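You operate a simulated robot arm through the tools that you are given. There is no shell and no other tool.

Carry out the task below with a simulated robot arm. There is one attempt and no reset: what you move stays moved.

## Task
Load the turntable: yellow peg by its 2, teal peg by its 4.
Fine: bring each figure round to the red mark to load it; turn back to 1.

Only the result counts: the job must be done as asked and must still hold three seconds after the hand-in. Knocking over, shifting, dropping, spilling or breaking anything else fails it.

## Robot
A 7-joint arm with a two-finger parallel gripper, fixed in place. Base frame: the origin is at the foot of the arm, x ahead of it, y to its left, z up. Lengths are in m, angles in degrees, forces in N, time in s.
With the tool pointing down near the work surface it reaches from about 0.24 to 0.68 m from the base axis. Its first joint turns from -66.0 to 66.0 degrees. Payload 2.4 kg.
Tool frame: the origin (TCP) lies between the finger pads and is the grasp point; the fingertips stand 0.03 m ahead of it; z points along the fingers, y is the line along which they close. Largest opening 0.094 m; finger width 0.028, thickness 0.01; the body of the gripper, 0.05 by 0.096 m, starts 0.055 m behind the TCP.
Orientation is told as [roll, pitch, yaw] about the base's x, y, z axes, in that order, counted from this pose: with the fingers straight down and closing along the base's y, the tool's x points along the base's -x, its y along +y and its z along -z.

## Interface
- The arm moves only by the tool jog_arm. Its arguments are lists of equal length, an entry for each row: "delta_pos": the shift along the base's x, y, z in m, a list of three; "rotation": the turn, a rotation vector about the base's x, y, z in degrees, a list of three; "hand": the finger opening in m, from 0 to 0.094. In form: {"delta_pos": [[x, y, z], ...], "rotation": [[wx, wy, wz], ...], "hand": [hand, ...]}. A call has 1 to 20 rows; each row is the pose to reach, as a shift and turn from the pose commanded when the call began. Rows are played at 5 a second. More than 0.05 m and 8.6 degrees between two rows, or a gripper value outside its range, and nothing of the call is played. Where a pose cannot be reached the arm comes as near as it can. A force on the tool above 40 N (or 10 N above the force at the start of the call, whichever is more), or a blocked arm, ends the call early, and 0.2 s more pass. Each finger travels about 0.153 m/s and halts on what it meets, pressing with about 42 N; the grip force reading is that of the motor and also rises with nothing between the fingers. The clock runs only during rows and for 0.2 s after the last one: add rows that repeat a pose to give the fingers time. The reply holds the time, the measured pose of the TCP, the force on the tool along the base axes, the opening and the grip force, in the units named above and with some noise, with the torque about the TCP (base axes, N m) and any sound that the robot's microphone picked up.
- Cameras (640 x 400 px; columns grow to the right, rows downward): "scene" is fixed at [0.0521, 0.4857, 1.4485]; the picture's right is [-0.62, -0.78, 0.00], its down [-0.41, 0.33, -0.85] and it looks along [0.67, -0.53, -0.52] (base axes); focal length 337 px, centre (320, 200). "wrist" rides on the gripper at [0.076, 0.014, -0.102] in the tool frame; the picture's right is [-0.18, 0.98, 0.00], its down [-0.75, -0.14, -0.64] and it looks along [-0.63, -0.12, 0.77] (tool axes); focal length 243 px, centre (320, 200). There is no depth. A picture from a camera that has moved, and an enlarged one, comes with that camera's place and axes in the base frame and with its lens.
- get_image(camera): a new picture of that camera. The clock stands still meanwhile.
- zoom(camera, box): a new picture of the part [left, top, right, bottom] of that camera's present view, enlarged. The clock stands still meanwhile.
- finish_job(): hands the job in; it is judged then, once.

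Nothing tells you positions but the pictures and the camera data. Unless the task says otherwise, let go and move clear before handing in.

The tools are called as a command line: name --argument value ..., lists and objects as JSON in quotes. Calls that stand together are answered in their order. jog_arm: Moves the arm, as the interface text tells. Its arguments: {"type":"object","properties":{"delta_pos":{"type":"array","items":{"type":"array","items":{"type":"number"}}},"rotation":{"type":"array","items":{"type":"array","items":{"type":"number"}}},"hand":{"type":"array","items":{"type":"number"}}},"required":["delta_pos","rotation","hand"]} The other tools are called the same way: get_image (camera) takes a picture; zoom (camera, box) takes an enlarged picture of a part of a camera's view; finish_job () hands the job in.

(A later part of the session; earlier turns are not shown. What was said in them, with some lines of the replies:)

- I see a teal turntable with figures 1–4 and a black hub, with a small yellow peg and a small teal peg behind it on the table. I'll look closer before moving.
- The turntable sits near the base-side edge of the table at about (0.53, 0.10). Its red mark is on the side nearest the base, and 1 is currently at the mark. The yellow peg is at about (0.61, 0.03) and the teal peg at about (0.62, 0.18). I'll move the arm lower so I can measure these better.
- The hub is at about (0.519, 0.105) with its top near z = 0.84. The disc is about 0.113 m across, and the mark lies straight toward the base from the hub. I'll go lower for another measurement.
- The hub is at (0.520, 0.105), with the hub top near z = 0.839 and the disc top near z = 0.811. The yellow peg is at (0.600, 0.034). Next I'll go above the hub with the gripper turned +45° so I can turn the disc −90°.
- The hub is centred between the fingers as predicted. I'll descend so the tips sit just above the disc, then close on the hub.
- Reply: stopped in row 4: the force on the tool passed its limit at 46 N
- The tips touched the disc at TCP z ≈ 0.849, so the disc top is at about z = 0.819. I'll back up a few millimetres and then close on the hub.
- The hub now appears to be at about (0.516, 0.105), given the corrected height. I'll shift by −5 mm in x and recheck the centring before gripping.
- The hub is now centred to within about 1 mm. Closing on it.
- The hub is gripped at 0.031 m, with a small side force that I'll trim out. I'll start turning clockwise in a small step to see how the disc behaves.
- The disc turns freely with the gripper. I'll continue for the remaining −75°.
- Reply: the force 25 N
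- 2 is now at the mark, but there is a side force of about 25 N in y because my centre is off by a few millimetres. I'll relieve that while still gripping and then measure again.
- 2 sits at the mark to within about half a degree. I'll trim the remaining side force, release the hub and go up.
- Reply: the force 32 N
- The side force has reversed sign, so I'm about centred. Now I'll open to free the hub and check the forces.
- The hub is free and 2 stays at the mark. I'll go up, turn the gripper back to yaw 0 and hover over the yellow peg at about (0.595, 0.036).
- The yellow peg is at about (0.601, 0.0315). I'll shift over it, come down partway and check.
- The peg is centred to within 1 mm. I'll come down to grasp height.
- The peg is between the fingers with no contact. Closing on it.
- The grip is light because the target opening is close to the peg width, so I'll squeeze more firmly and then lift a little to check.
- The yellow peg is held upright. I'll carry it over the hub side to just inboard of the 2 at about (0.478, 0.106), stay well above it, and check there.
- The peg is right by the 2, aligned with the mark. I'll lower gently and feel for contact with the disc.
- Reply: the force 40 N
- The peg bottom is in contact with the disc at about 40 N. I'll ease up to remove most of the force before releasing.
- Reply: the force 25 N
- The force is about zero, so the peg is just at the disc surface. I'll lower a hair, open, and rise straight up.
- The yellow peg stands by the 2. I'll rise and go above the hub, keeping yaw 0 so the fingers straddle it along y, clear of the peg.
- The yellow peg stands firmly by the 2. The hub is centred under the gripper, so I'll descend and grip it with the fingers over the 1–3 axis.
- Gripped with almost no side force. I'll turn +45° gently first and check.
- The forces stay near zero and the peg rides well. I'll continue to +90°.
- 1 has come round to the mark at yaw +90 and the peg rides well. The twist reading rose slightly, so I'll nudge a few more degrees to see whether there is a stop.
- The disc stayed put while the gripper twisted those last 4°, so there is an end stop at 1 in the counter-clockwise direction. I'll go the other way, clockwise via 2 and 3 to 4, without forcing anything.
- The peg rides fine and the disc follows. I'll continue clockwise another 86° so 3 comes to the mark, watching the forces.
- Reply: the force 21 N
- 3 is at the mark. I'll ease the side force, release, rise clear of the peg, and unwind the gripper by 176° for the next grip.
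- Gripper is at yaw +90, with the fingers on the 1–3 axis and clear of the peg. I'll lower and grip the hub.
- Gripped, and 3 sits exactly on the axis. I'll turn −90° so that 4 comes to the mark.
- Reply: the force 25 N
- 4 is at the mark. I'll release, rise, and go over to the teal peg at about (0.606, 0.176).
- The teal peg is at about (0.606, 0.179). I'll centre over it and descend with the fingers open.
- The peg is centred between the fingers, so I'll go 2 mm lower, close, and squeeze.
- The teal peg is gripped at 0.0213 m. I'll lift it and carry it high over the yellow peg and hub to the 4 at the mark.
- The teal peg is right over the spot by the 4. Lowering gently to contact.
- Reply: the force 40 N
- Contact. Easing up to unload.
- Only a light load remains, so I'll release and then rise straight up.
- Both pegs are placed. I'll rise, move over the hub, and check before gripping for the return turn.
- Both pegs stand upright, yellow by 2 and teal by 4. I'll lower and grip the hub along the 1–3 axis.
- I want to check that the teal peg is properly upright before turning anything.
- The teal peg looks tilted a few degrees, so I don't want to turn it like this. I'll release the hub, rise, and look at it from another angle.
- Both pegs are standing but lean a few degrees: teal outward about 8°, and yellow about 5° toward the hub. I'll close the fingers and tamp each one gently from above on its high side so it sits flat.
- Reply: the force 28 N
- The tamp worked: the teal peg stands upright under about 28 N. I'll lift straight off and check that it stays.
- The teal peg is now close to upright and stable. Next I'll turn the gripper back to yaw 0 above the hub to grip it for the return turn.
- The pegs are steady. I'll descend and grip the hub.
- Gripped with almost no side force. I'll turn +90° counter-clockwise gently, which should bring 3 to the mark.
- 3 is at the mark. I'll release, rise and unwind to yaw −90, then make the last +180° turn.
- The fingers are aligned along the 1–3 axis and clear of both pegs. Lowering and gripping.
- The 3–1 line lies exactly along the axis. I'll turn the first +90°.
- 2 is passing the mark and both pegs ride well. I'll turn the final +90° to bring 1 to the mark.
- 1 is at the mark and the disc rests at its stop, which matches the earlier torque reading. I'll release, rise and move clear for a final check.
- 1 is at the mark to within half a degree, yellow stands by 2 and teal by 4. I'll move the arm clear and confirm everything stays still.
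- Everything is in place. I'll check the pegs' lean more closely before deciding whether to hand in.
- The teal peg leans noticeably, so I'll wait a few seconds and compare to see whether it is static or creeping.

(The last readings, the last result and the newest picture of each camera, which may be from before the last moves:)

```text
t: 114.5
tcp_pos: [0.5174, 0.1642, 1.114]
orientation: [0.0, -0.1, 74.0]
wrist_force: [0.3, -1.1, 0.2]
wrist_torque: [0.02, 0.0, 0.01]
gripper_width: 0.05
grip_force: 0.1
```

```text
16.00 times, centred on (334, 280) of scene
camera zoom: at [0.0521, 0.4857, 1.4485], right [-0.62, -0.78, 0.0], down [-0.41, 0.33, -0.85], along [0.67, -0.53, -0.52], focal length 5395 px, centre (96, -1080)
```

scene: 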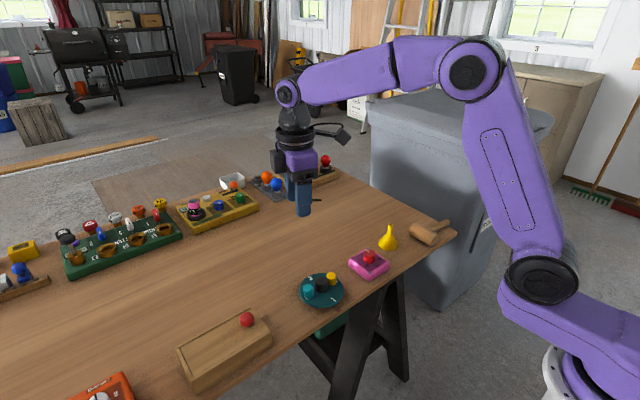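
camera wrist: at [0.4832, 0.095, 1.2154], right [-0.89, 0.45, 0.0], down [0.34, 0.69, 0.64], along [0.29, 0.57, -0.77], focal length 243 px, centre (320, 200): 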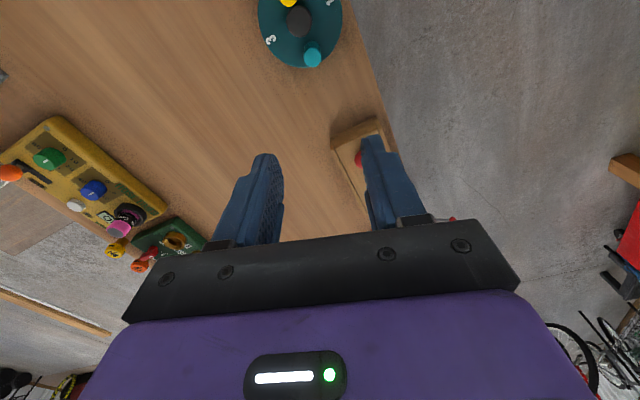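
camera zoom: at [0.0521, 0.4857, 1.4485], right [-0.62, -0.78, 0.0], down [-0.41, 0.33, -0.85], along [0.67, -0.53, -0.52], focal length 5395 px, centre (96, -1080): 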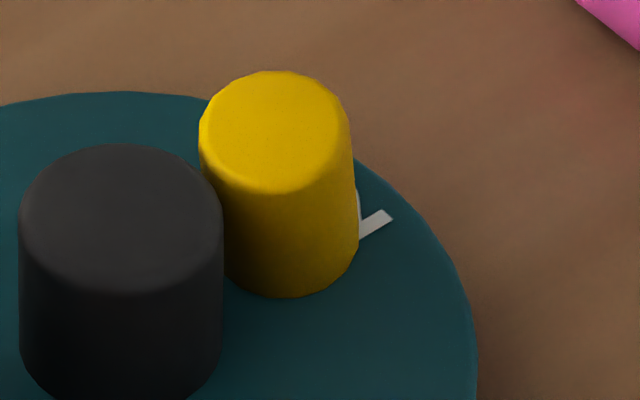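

The pegs are completely static. I'll look very closely at the disc surface near a free figure to understand why the pegs lean.

zoom --camera "scene" --box '[326, 293, 342, 303]'

zoom --camera "scene" --box '[304, 272, 320, 282]'

zoom --camera "scene" --box '[302, 290, 318, 302]'

```text
16.00 times, centred on (334, 298) of scene
camera zoom: at [0.0521, 0.4857, 1.4485], right [-0.62, -0.78, 0.0], down [-0.41, 0.33, -0.85], along [0.67, -0.53, -0.52], focal length 5395 px, centre (96, -1368)
```

zoom: 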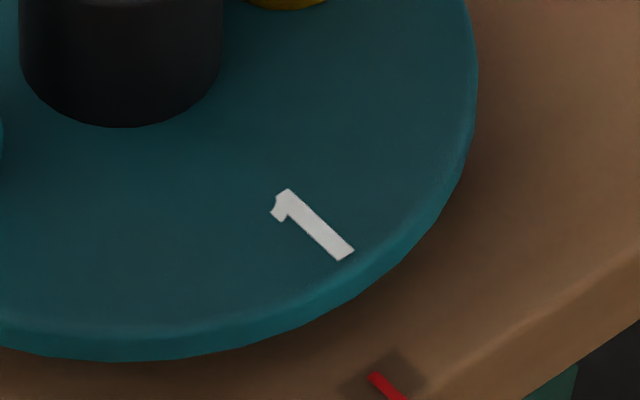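

```text
16.00 times, centred on (312, 277) of scene
camera zoom: at [0.0521, 0.4857, 1.4485], right [-0.62, -0.78, 0.0], down [-0.41, 0.33, -0.85], along [0.67, -0.53, -0.52], focal length 5395 px, centre (448, -1032)
```

zoom: 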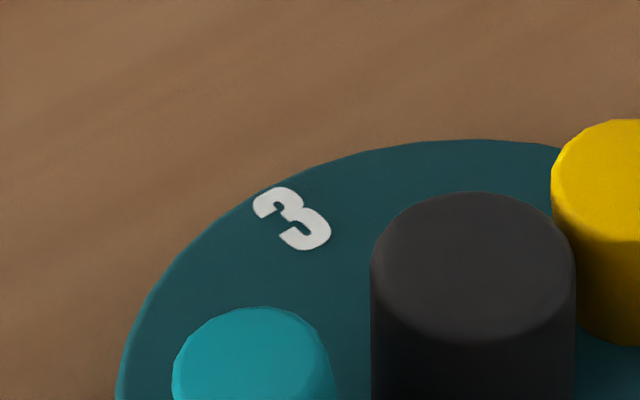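

```text
16.00 times, centred on (310, 296) of scene
camera zoom: at [0.0521, 0.4857, 1.4485], right [-0.62, -0.78, 0.0], down [-0.41, 0.33, -0.85], along [0.67, -0.53, -0.52], focal length 5395 px, centre (480, -1336)
```

zoom: 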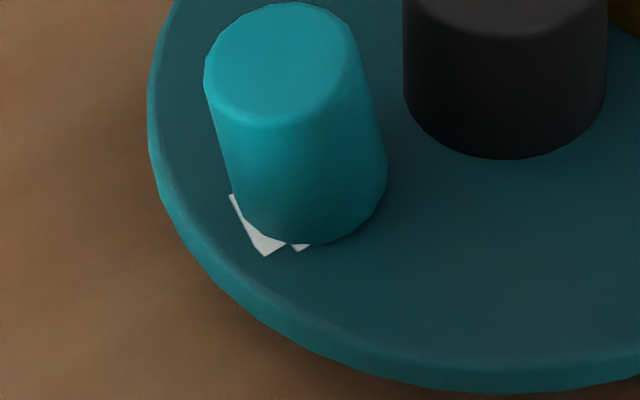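

The surface there is plain and flat, so the lean probably came from letting go under load. I'll nudge the teal peg's top gently inward from the outside with closed fingers. The hub backs it, so it cannot topple. First I'll position beside it.

jog_arm --delta_pos '[[0, 0.005, -0.03], [0, 0.01, -0.07], [0, 0.014, -0.11], [0, 0.014, -0.15], [0, 0.014, -0.19], [0, 0.014, -0.22], [0, 0.014, -0.22]]' --rotation '[[0, 0, 8], [0, 0, 16], [0, 0, 16], [0, 0, 16], [0, 0, 16], [0, 0, 16], [0, 0, 16]]' --hand '[0.04, 0.02, 0.0, 0.0, 0.0, 0.0, 0.0]'

zoom --camera "wrist" --box '[240, 40, 400, 180]'

zoom --camera "scene" --box '[290, 250, 350, 305]'

```text
t: 116.1
tcp_pos: [0.5179, 0.1797, 0.8928]
orientation: [-0.1, 0.1, 90.0]
wrist_force: [0.5, 0.4, -0.5]
wrist_torque: [-0.01, -0.02, -0.02]
gripper_width: 0.0001
grip_force: 32.9
```

```text
2.86 times, centred on (320, 110) of wrist
camera zoom: at [0.504, 0.1029, 0.994], right [-0.98, 0.18, 0.0], down [0.14, 0.75, 0.64], along [0.12, 0.63, -0.77], focal length 693 px, centre (320, 457)
```

zoom: 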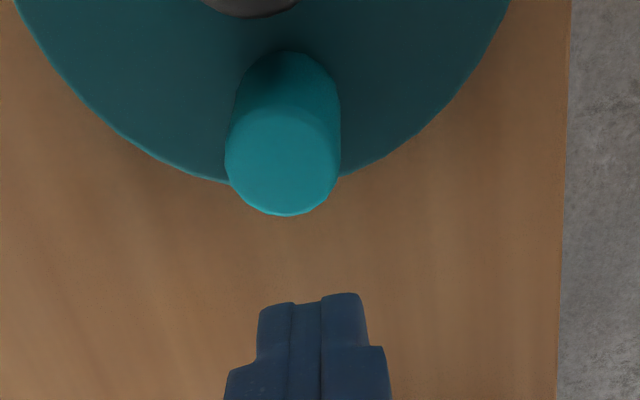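

```text
7.27 times, centred on (320, 278) of scene
camera zoom: at [0.0521, 0.4857, 1.4485], right [-0.62, -0.78, 0.0], down [-0.41, 0.33, -0.85], along [0.67, -0.53, -0.52], focal length 2452 px, centre (320, -364)
```

zoom: 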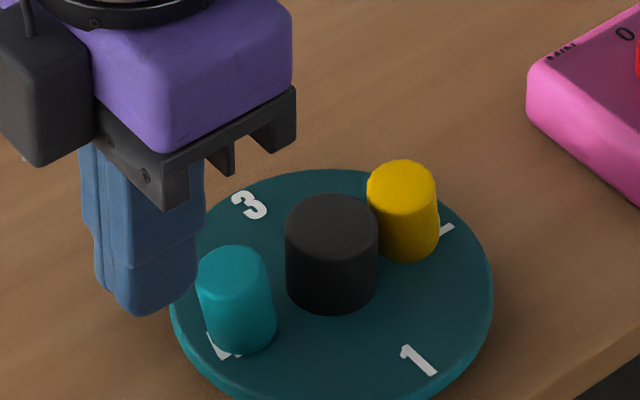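

jog_arm --delta_pos '[[0, 0, -0.012], [0, 0, -0.026], [0, -0.002, -0.026], [0, -0.004, -0.026], [0, -0.004, -0.026]]' --rotation '[[0, 0, 0], [0, 0, 0], [0, 0, 0], [0, 0, 0], [0, 0, 0]]' --hand '[0.0, 0.0, 0.0, 0.0, 0.0]'

zoom --camera "wrist" --box '[270, 60, 370, 160]'

zoom --camera "scene" --box '[296, 270, 336, 305]'

```text
t: 117.3
tcp_pos: [0.5206, 0.1756, 0.8674]
orientation: [-0.1, 0.0, 90.1]
wrist_force: [0.2, -0.7, -0.2]
wrist_torque: [-0.01, -0.02, -0.01]
gripper_width: 0.0
grip_force: 33.4
```

```text
4.00 times, centred on (320, 110) of wrist
camera zoom: at [0.5044, 0.0989, 0.9692], right [-0.98, 0.18, 0.0], down [0.14, 0.75, 0.64], along [0.12, 0.63, -0.77], focal length 970 px, centre (320, 560)
```

zoom: 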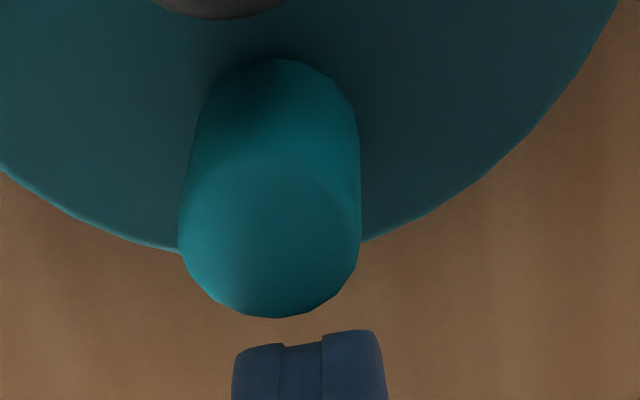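

```text
11.43 times, centred on (316, 288) of scene
camera zoom: at [0.0521, 0.4857, 1.4485], right [-0.62, -0.78, 0.0], down [-0.41, 0.33, -0.85], along [0.67, -0.53, -0.52], focal length 3853 px, centre (366, -800)
```

zoom: 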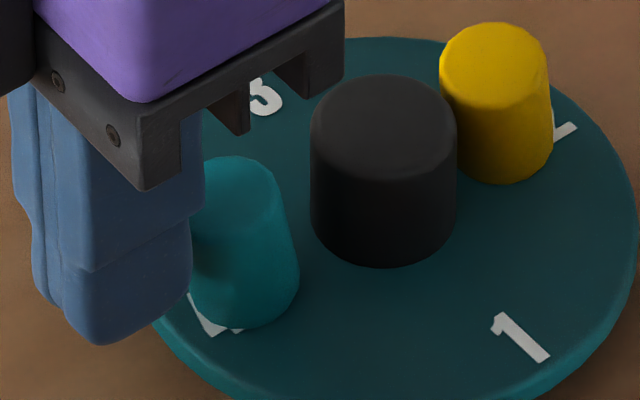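

jog_arm --delta_pos '[[0.001, -0.001, 0], [0.001, -0.002, 0], [0.001, -0.003, 0], [0.001, -0.004, 0], [0.001, -0.005, 0]]' --rotation '[[0, 0, 0], [0, 0, 0], [0, 0, 0], [0, 0, 0], [0, 0, 0]]' --hand '[0.0, 0.0, 0.0, 0.0, 0.0]'

zoom --camera "wrist" --box '[270, 60, 370, 160]'

zoom --camera "scene" --box '[296, 270, 336, 305]'

```text
t: 118.5
tcp_pos: [0.5188, 0.1706, 0.868]
orientation: [0.0, 0.0, 89.9]
wrist_force: [0.2, 0.9, -0.4]
wrist_torque: [-0.02, 0.02, -0.03]
gripper_width: 0.0
grip_force: 33.0
```

```text
4.00 times, centred on (320, 110) of wrist
camera zoom: at [0.5044, 0.0938, 0.9701], right [-0.98, 0.18, 0.0], down [0.14, 0.75, 0.64], along [0.12, 0.63, -0.77], focal length 970 px, centre (320, 560)
```

zoom: 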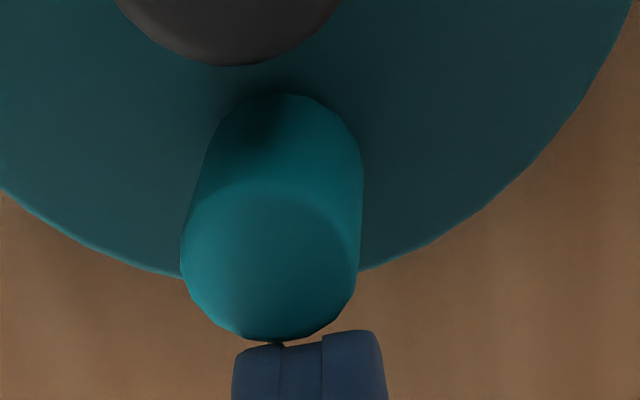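

```text
11.43 times, centred on (316, 288) of scene
camera zoom: at [0.0521, 0.4857, 1.4485], right [-0.62, -0.78, 0.0], down [-0.41, 0.33, -0.85], along [0.67, -0.53, -0.52], focal length 3853 px, centre (366, -800)
```

zoom: 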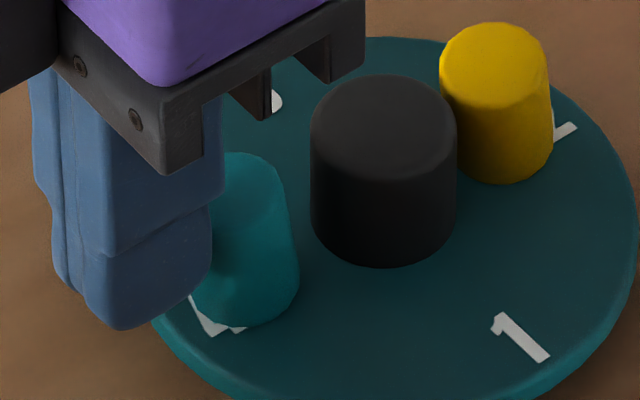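

jog_arm --delta_pos '[[0, -0.001, 0], [0, -0.002, 0], [0, -0.002, 0]]' --rotation '[[0, 0, 0], [0, 0, 0], [0, 0, 0]]' --hand '[0.0, 0.0, 0.0]'

zoom --camera "wrist" --box '[270, 60, 370, 160]'

zoom --camera "scene" --box '[296, 270, 336, 305]'

```text
t: 119.3
tcp_pos: [0.5199, 0.1672, 0.8683]
orientation: [0.1, 0.0, 89.9]
wrist_force: [-0.5, 0.0, -0.1]
wrist_torque: [0.04, 0.02, -0.01]
gripper_width: 0.0
grip_force: 32.9
```

```text
4.00 times, centred on (320, 110) of wrist
camera zoom: at [0.5048, 0.0914, 0.9695], right [-0.98, 0.18, 0.0], down [0.14, 0.75, 0.64], along [0.12, 0.63, -0.77], focal length 970 px, centre (320, 560)
```

zoom: 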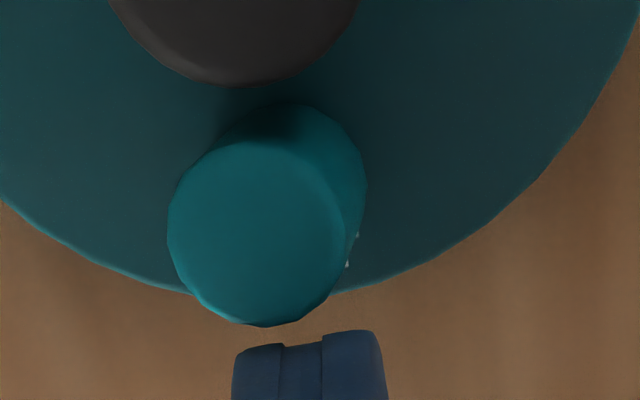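

```text
11.43 times, centred on (316, 288) of scene
camera zoom: at [0.0521, 0.4857, 1.4485], right [-0.62, -0.78, 0.0], down [-0.41, 0.33, -0.85], along [0.67, -0.53, -0.52], focal length 3853 px, centre (366, -800)
```

zoom: 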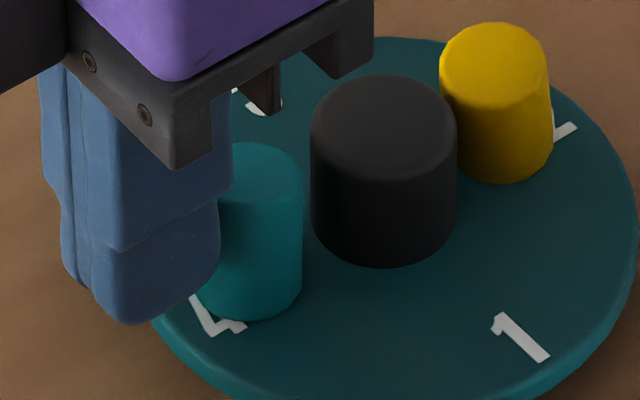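

The peg has rocked over and now looks much closer to upright. I'll back the finger away along +y and check.

jog_arm --delta_pos '[[0, 0.004, 0], [0, 0.01, 0], [0, 0.015, 0.02], [0, 0.015, 0.05], [0, 0.015, 0.08], [0, 0.015, 0.08]]' --rotation '[[0, 0, 0], [0, 0, 0], [0, 0, 0], [0, 0, 0], [0, 0, 0], [0, 0, 0]]' --hand '[0.0, 0.0, 0.0, 0.0, 0.0, 0.0]'

zoom --camera "wrist" --box '[250, 0, 390, 120]'

zoom --camera "scene" --box '[296, 270, 336, 305]'

```text
t: 120.7
tcp_pos: [0.5201, 0.183, 0.9481]
orientation: [0.0, 0.0, 90.0]
wrist_force: [0.9, -1.0, -0.4]
wrist_torque: [-0.02, -0.03, 0.02]
gripper_width: 0.0
grip_force: 32.8
```

```text
3.33 times, centred on (320, 60) of wrist
camera zoom: at [0.5054, 0.1071, 1.0498], right [-0.98, 0.18, 0.0], down [0.14, 0.75, 0.64], along [0.12, 0.63, -0.77], focal length 809 px, centre (320, 667)
```

zoom: 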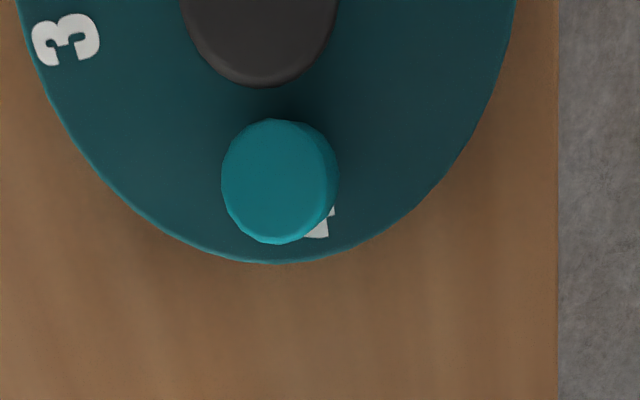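

```text
11.43 times, centred on (316, 288) of scene
camera zoom: at [0.0521, 0.4857, 1.4485], right [-0.62, -0.78, 0.0], down [-0.41, 0.33, -0.85], along [0.67, -0.53, -0.52], focal length 3853 px, centre (366, -800)
```

zoom: 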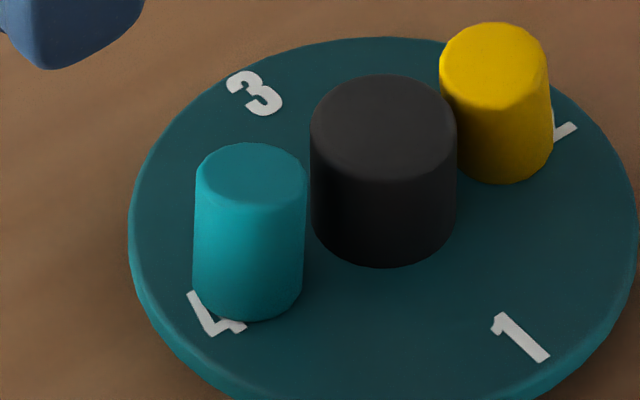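

The peg rocks on its spot, and it now leans inward about 12°. The yellow peg, slightly further in, sits much better at about 5°. I'll slide the teal peg's base inward a few millimetres, pushing low so it slides rather than tips.

jog_arm --delta_pos '[[0, 0, -0.04], [0, 0, -0.08], [0, 0, -0.096], [0, -0.006, -0.096], [0, -0.011, -0.096], [0, -0.013, -0.096], [0, -0.013, -0.096]]' --rotation '[[0, 0, 0], [0, 0, 0], [0, 0, 0], [0, 0, 0], [0, 0, 0], [0, 0, 0], [0, 0, 0]]' --hand '[0.0, 0.0, 0.0, 0.0, 0.0, 0.0, 0.0]'

zoom --camera "wrist" --box '[270, 60, 370, 160]'

zoom --camera "scene" --box '[296, 270, 336, 305]'

```text
t: 122.3
tcp_pos: [0.5183, 0.1702, 0.8512]
orientation: [0.0, 0.0, 90.1]
wrist_force: [0.5, -0.5, 0.5]
wrist_torque: [0.01, 0.02, 0.01]
gripper_width: 0.0
grip_force: 33.1
```

```text
4.00 times, centred on (320, 110) of wrist
camera zoom: at [0.504, 0.0947, 0.9536], right [-0.98, 0.18, 0.0], down [0.14, 0.75, 0.64], along [0.12, 0.63, -0.77], focal length 970 px, centre (320, 560)
```

zoom: 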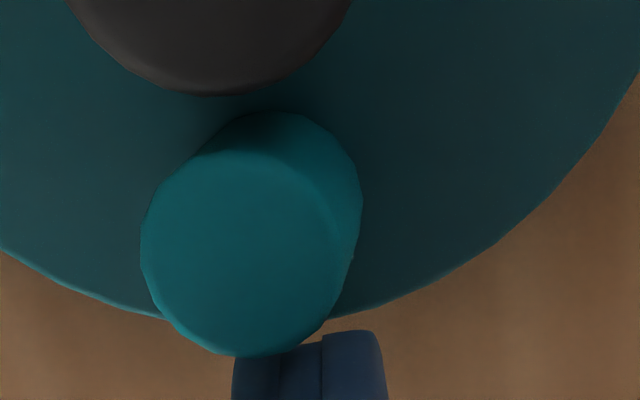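

```text
11.43 times, centred on (316, 288) of scene
camera zoom: at [0.0521, 0.4857, 1.4485], right [-0.62, -0.78, 0.0], down [-0.41, 0.33, -0.85], along [0.67, -0.53, -0.52], focal length 3853 px, centre (366, -800)
```

zoom: 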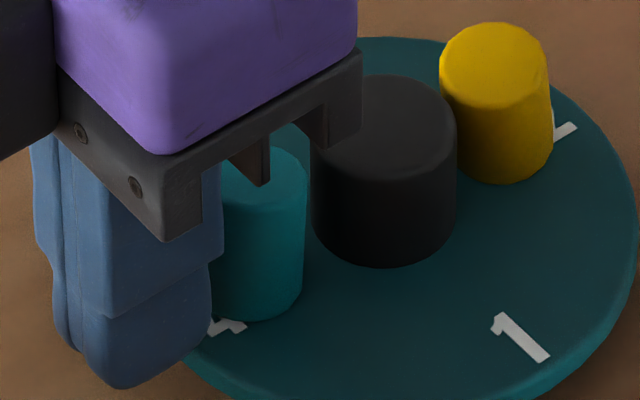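

jog_arm --delta_pos '[[0.001, -0.001, 0], [0.001, -0.002, 0], [0.001, -0.003, 0], [0.001, -0.004, 0]]' --rotation '[[0, 0, 0], [0, 0, 0], [0, 0, 0], [0, 0, 0]]' --hand '[0.0, 0.0, 0.0, 0.0]'

zoom --camera "wrist" --box '[270, 60, 370, 160]'

zoom --camera "scene" --box '[296, 270, 336, 305]'

```text
t: 123.3
tcp_pos: [0.5194, 0.1671, 0.8524]
orientation: [-0.1, 0.0, 90.0]
wrist_force: [0.0, 1.1, 0.2]
wrist_torque: [0.0, -0.01, 0.01]
gripper_width: 0.0
grip_force: 32.7
```

```text
4.00 times, centred on (320, 110) of wrist
camera zoom: at [0.5056, 0.0901, 0.9538], right [-0.98, 0.18, 0.0], down [0.14, 0.75, 0.64], along [0.12, 0.63, -0.77], focal length 970 px, centre (320, 560)
```

zoom: 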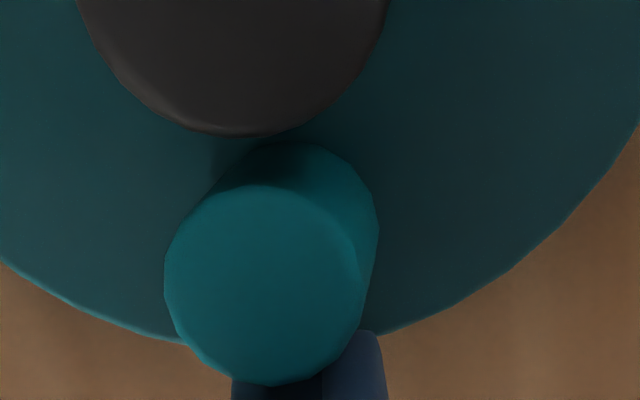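

```text
11.43 times, centred on (316, 288) of scene
camera zoom: at [0.0521, 0.4857, 1.4485], right [-0.62, -0.78, 0.0], down [-0.41, 0.33, -0.85], along [0.67, -0.53, -0.52], focal length 3853 px, centre (366, -800)
```

zoom: 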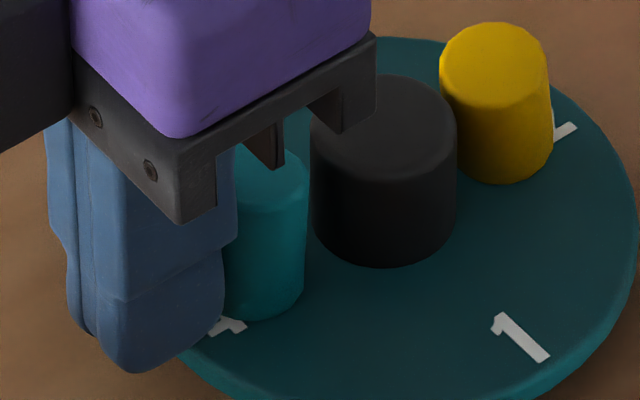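

jog_arm --delta_pos '[[0, -0.001, 0], [0, -0.002, 0], [0, -0.003, 0]]' --rotation '[[0, 0, 0], [0, 0, 0], [0, 0, 0]]' --hand '[0.0, 0.0, 0.0]'

zoom --camera "wrist" --box '[270, 60, 370, 160]'

zoom --camera "scene" --box '[296, 270, 336, 305]'

```text
t: 124.1
tcp_pos: [0.5216, 0.1628, 0.8515]
orientation: [0.0, 0.0, 90.0]
wrist_force: [0.2, 0.2, -0.4]
wrist_torque: [0.0, 0.0, -0.01]
gripper_width: 0.0
grip_force: 33.8
```

```text
4.00 times, centred on (320, 110) of wrist
camera zoom: at [0.5055, 0.0869, 0.9535], right [-0.98, 0.18, 0.0], down [0.14, 0.75, 0.64], along [0.12, 0.63, -0.77], focal length 970 px, centre (320, 560)
```

zoom: 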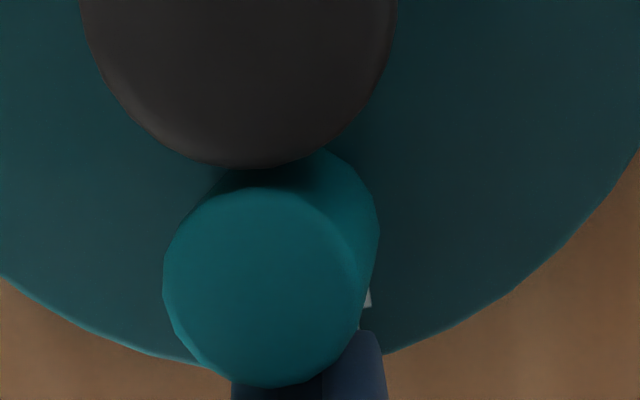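

```text
11.43 times, centred on (316, 288) of scene
camera zoom: at [0.0521, 0.4857, 1.4485], right [-0.62, -0.78, 0.0], down [-0.41, 0.33, -0.85], along [0.67, -0.53, -0.52], focal length 3853 px, centre (366, -800)
```

zoom: 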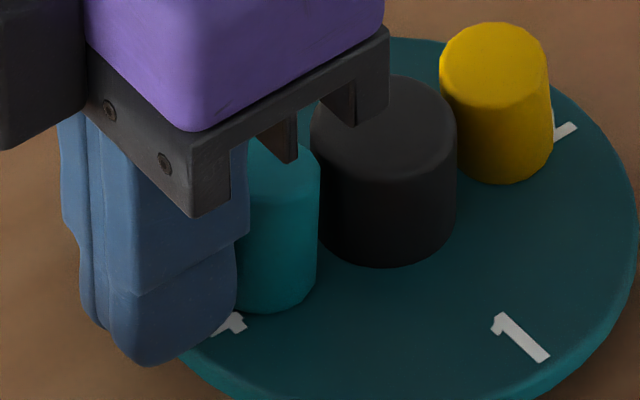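

The base slid inward about 3 mm and the disc did not turn. I'll back off and check the lean.

jog_arm --delta_pos '[[0, 0.004, 0], [0, 0.012, 0], [0, 0.02, 0.01], [0, 0.02, 0.05], [0, 0.02, 0.09], [0, 0.02, 0.09]]' --rotation '[[0, 0, 0], [0, 0, 0], [0, 0, 0], [0, 0, 0], [0, 0, 0], [0, 0, 0]]' --hand '[0.0, 0.0, 0.0, 0.0, 0.0, 0.0]'

zoom --camera "wrist" --box '[250, 0, 390, 120]'

zoom --camera "scene" --box '[296, 270, 336, 305]'

```text
t: 125.5
tcp_pos: [0.5182, 0.1834, 0.9418]
orientation: [0.0, 0.1, 89.9]
wrist_force: [-0.2, 0.6, 0.2]
wrist_torque: [-0.02, 0.01, 0.0]
gripper_width: 0.0003
grip_force: 33.1
```

```text
3.33 times, centred on (320, 60) of wrist
camera zoom: at [0.5042, 0.1072, 1.0437], right [-0.98, 0.18, 0.0], down [0.14, 0.75, 0.64], along [0.12, 0.63, -0.77], focal length 809 px, centre (320, 667)
```

zoom: 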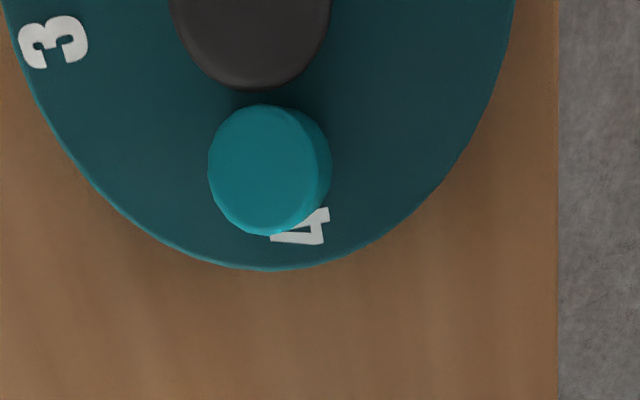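

```text
11.43 times, centred on (316, 288) of scene
camera zoom: at [0.0521, 0.4857, 1.4485], right [-0.62, -0.78, 0.0], down [-0.41, 0.33, -0.85], along [0.67, -0.53, -0.52], focal length 3853 px, centre (366, -800)
```

zoom: 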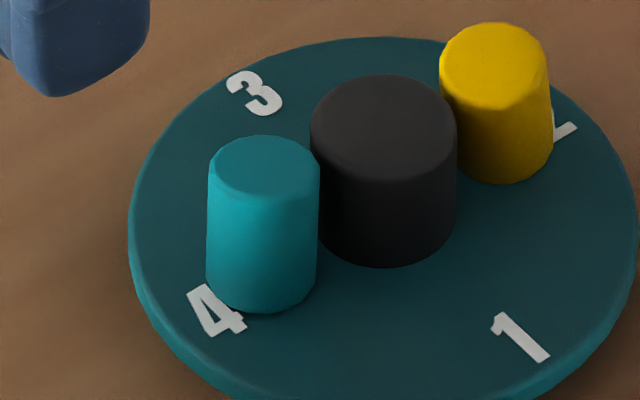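

The teal peg now stands much straighter, at about 5° like the yellow one, right beside its 4, and 1 has not moved from the mark. I'll move the arm clear and take a last look.

jog_arm --delta_pos '[[0, 0, 0.04], [0, 0, 0.08], [0, 0, 0.12], [0, 0.02, 0.16], [0, 0.04, 0.19], [0, 0.04, 0.19], [0, 0.04, 0.19], [0, 0.04, 0.19], [0, 0.04, 0.19], [0, 0.04, 0.19], [0, 0.04, 0.19], [0, 0.04, 0.19], [0, 0.04, 0.19], [0, 0.04, 0.19], [0, 0.04, 0.19], [0, 0.04, 0.19]]' --rotation '[[0, 0, 0], [0, 0, 0], [0, 0, 0], [0, 0, 0], [0, 0, 0], [0, 0, 0], [0, 0, 0], [0, 0, 0], [0, 0, 0], [0, 0, 0], [0, 0, 0], [0, 0, 0], [0, 0, 0], [0, 0, 0], [0, 0, 0], [0, 0, 0]]' --hand '[0.0, 0.0, 0.0, 0.0, 0.0, 0.02, 0.04, 0.05, 0.05, 0.05, 0.05, 0.05, 0.05, 0.05, 0.05, 0.05]'

get_image --camera "scene"

zoom --camera "scene" --box '[290, 262, 354, 310]'

```text
t: 128.9
tcp_pos: [0.5226, 0.2213, 1.1336]
orientation: [0.0, -0.1, 90.0]
wrist_force: [-0.7, 0.5, 0.5]
wrist_torque: [0.02, 0.04, 0.02]
gripper_width: 0.05
grip_force: 0.0
```

```text
taken
```

scene: 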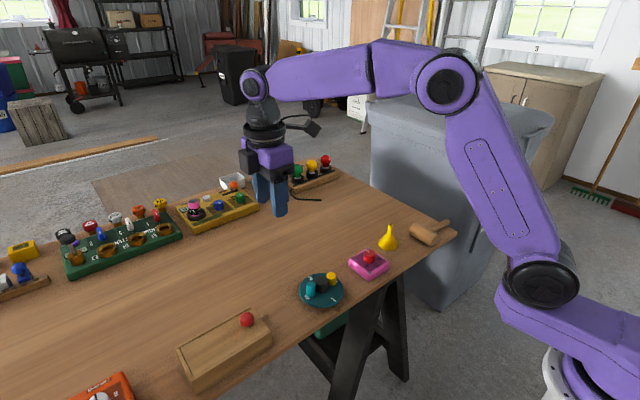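

```text
8.33 times, centred on (322, 286) of scene
camera zoom: at [0.0521, 0.4857, 1.4485], right [-0.62, -0.78, 0.0], down [-0.41, 0.33, -0.85], along [0.67, -0.53, -0.52], focal length 2810 px, centre (303, -517)
```

zoom: 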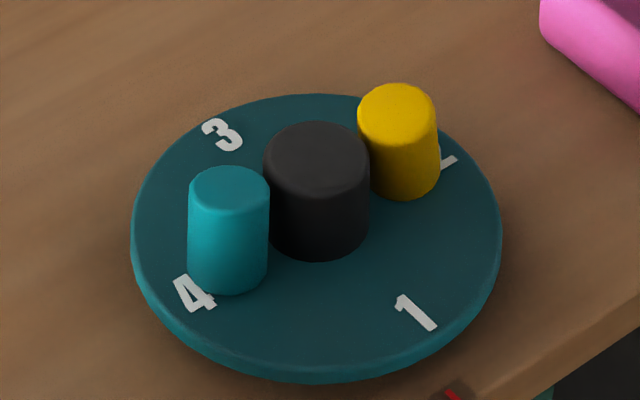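

The figure 1 is back exactly where it started, at the red mark. Yellow stands by 2 and teal by 4, both steady. The arm is clear and nothing else has moved, so I'm handing in.

finish_job

```text
The job is handed in.
```

I've handed the job in: the yellow peg stands by the 2, the teal peg by the 4, and 1 is back at the red mark. The result hasn't come back yet. The last pictures, taken with the arm clear, showed both pegs steady, and I saw nothing else on the table moved.

- **Pegs lean slightly:** both lean about 5° toward the hub. After I turned the disc back to 1, the teal peg was leaning about 11°. I nudged its top, then slid its base about 3 mm inward, which straightened it.
- **End stop at 1:** the turntable stops at 1 when turned counter-clockwise. I took it clockwise from 1 through 2 and 3 to 4, then turned it back the same way to 1. I loaded each peg with its figure at the red mark.
- **Disc contact:** on the first approach to the hub, the fingertips pressed on the disc with about 46 N before the arm stopped itself. I saw no shift or damage from it.
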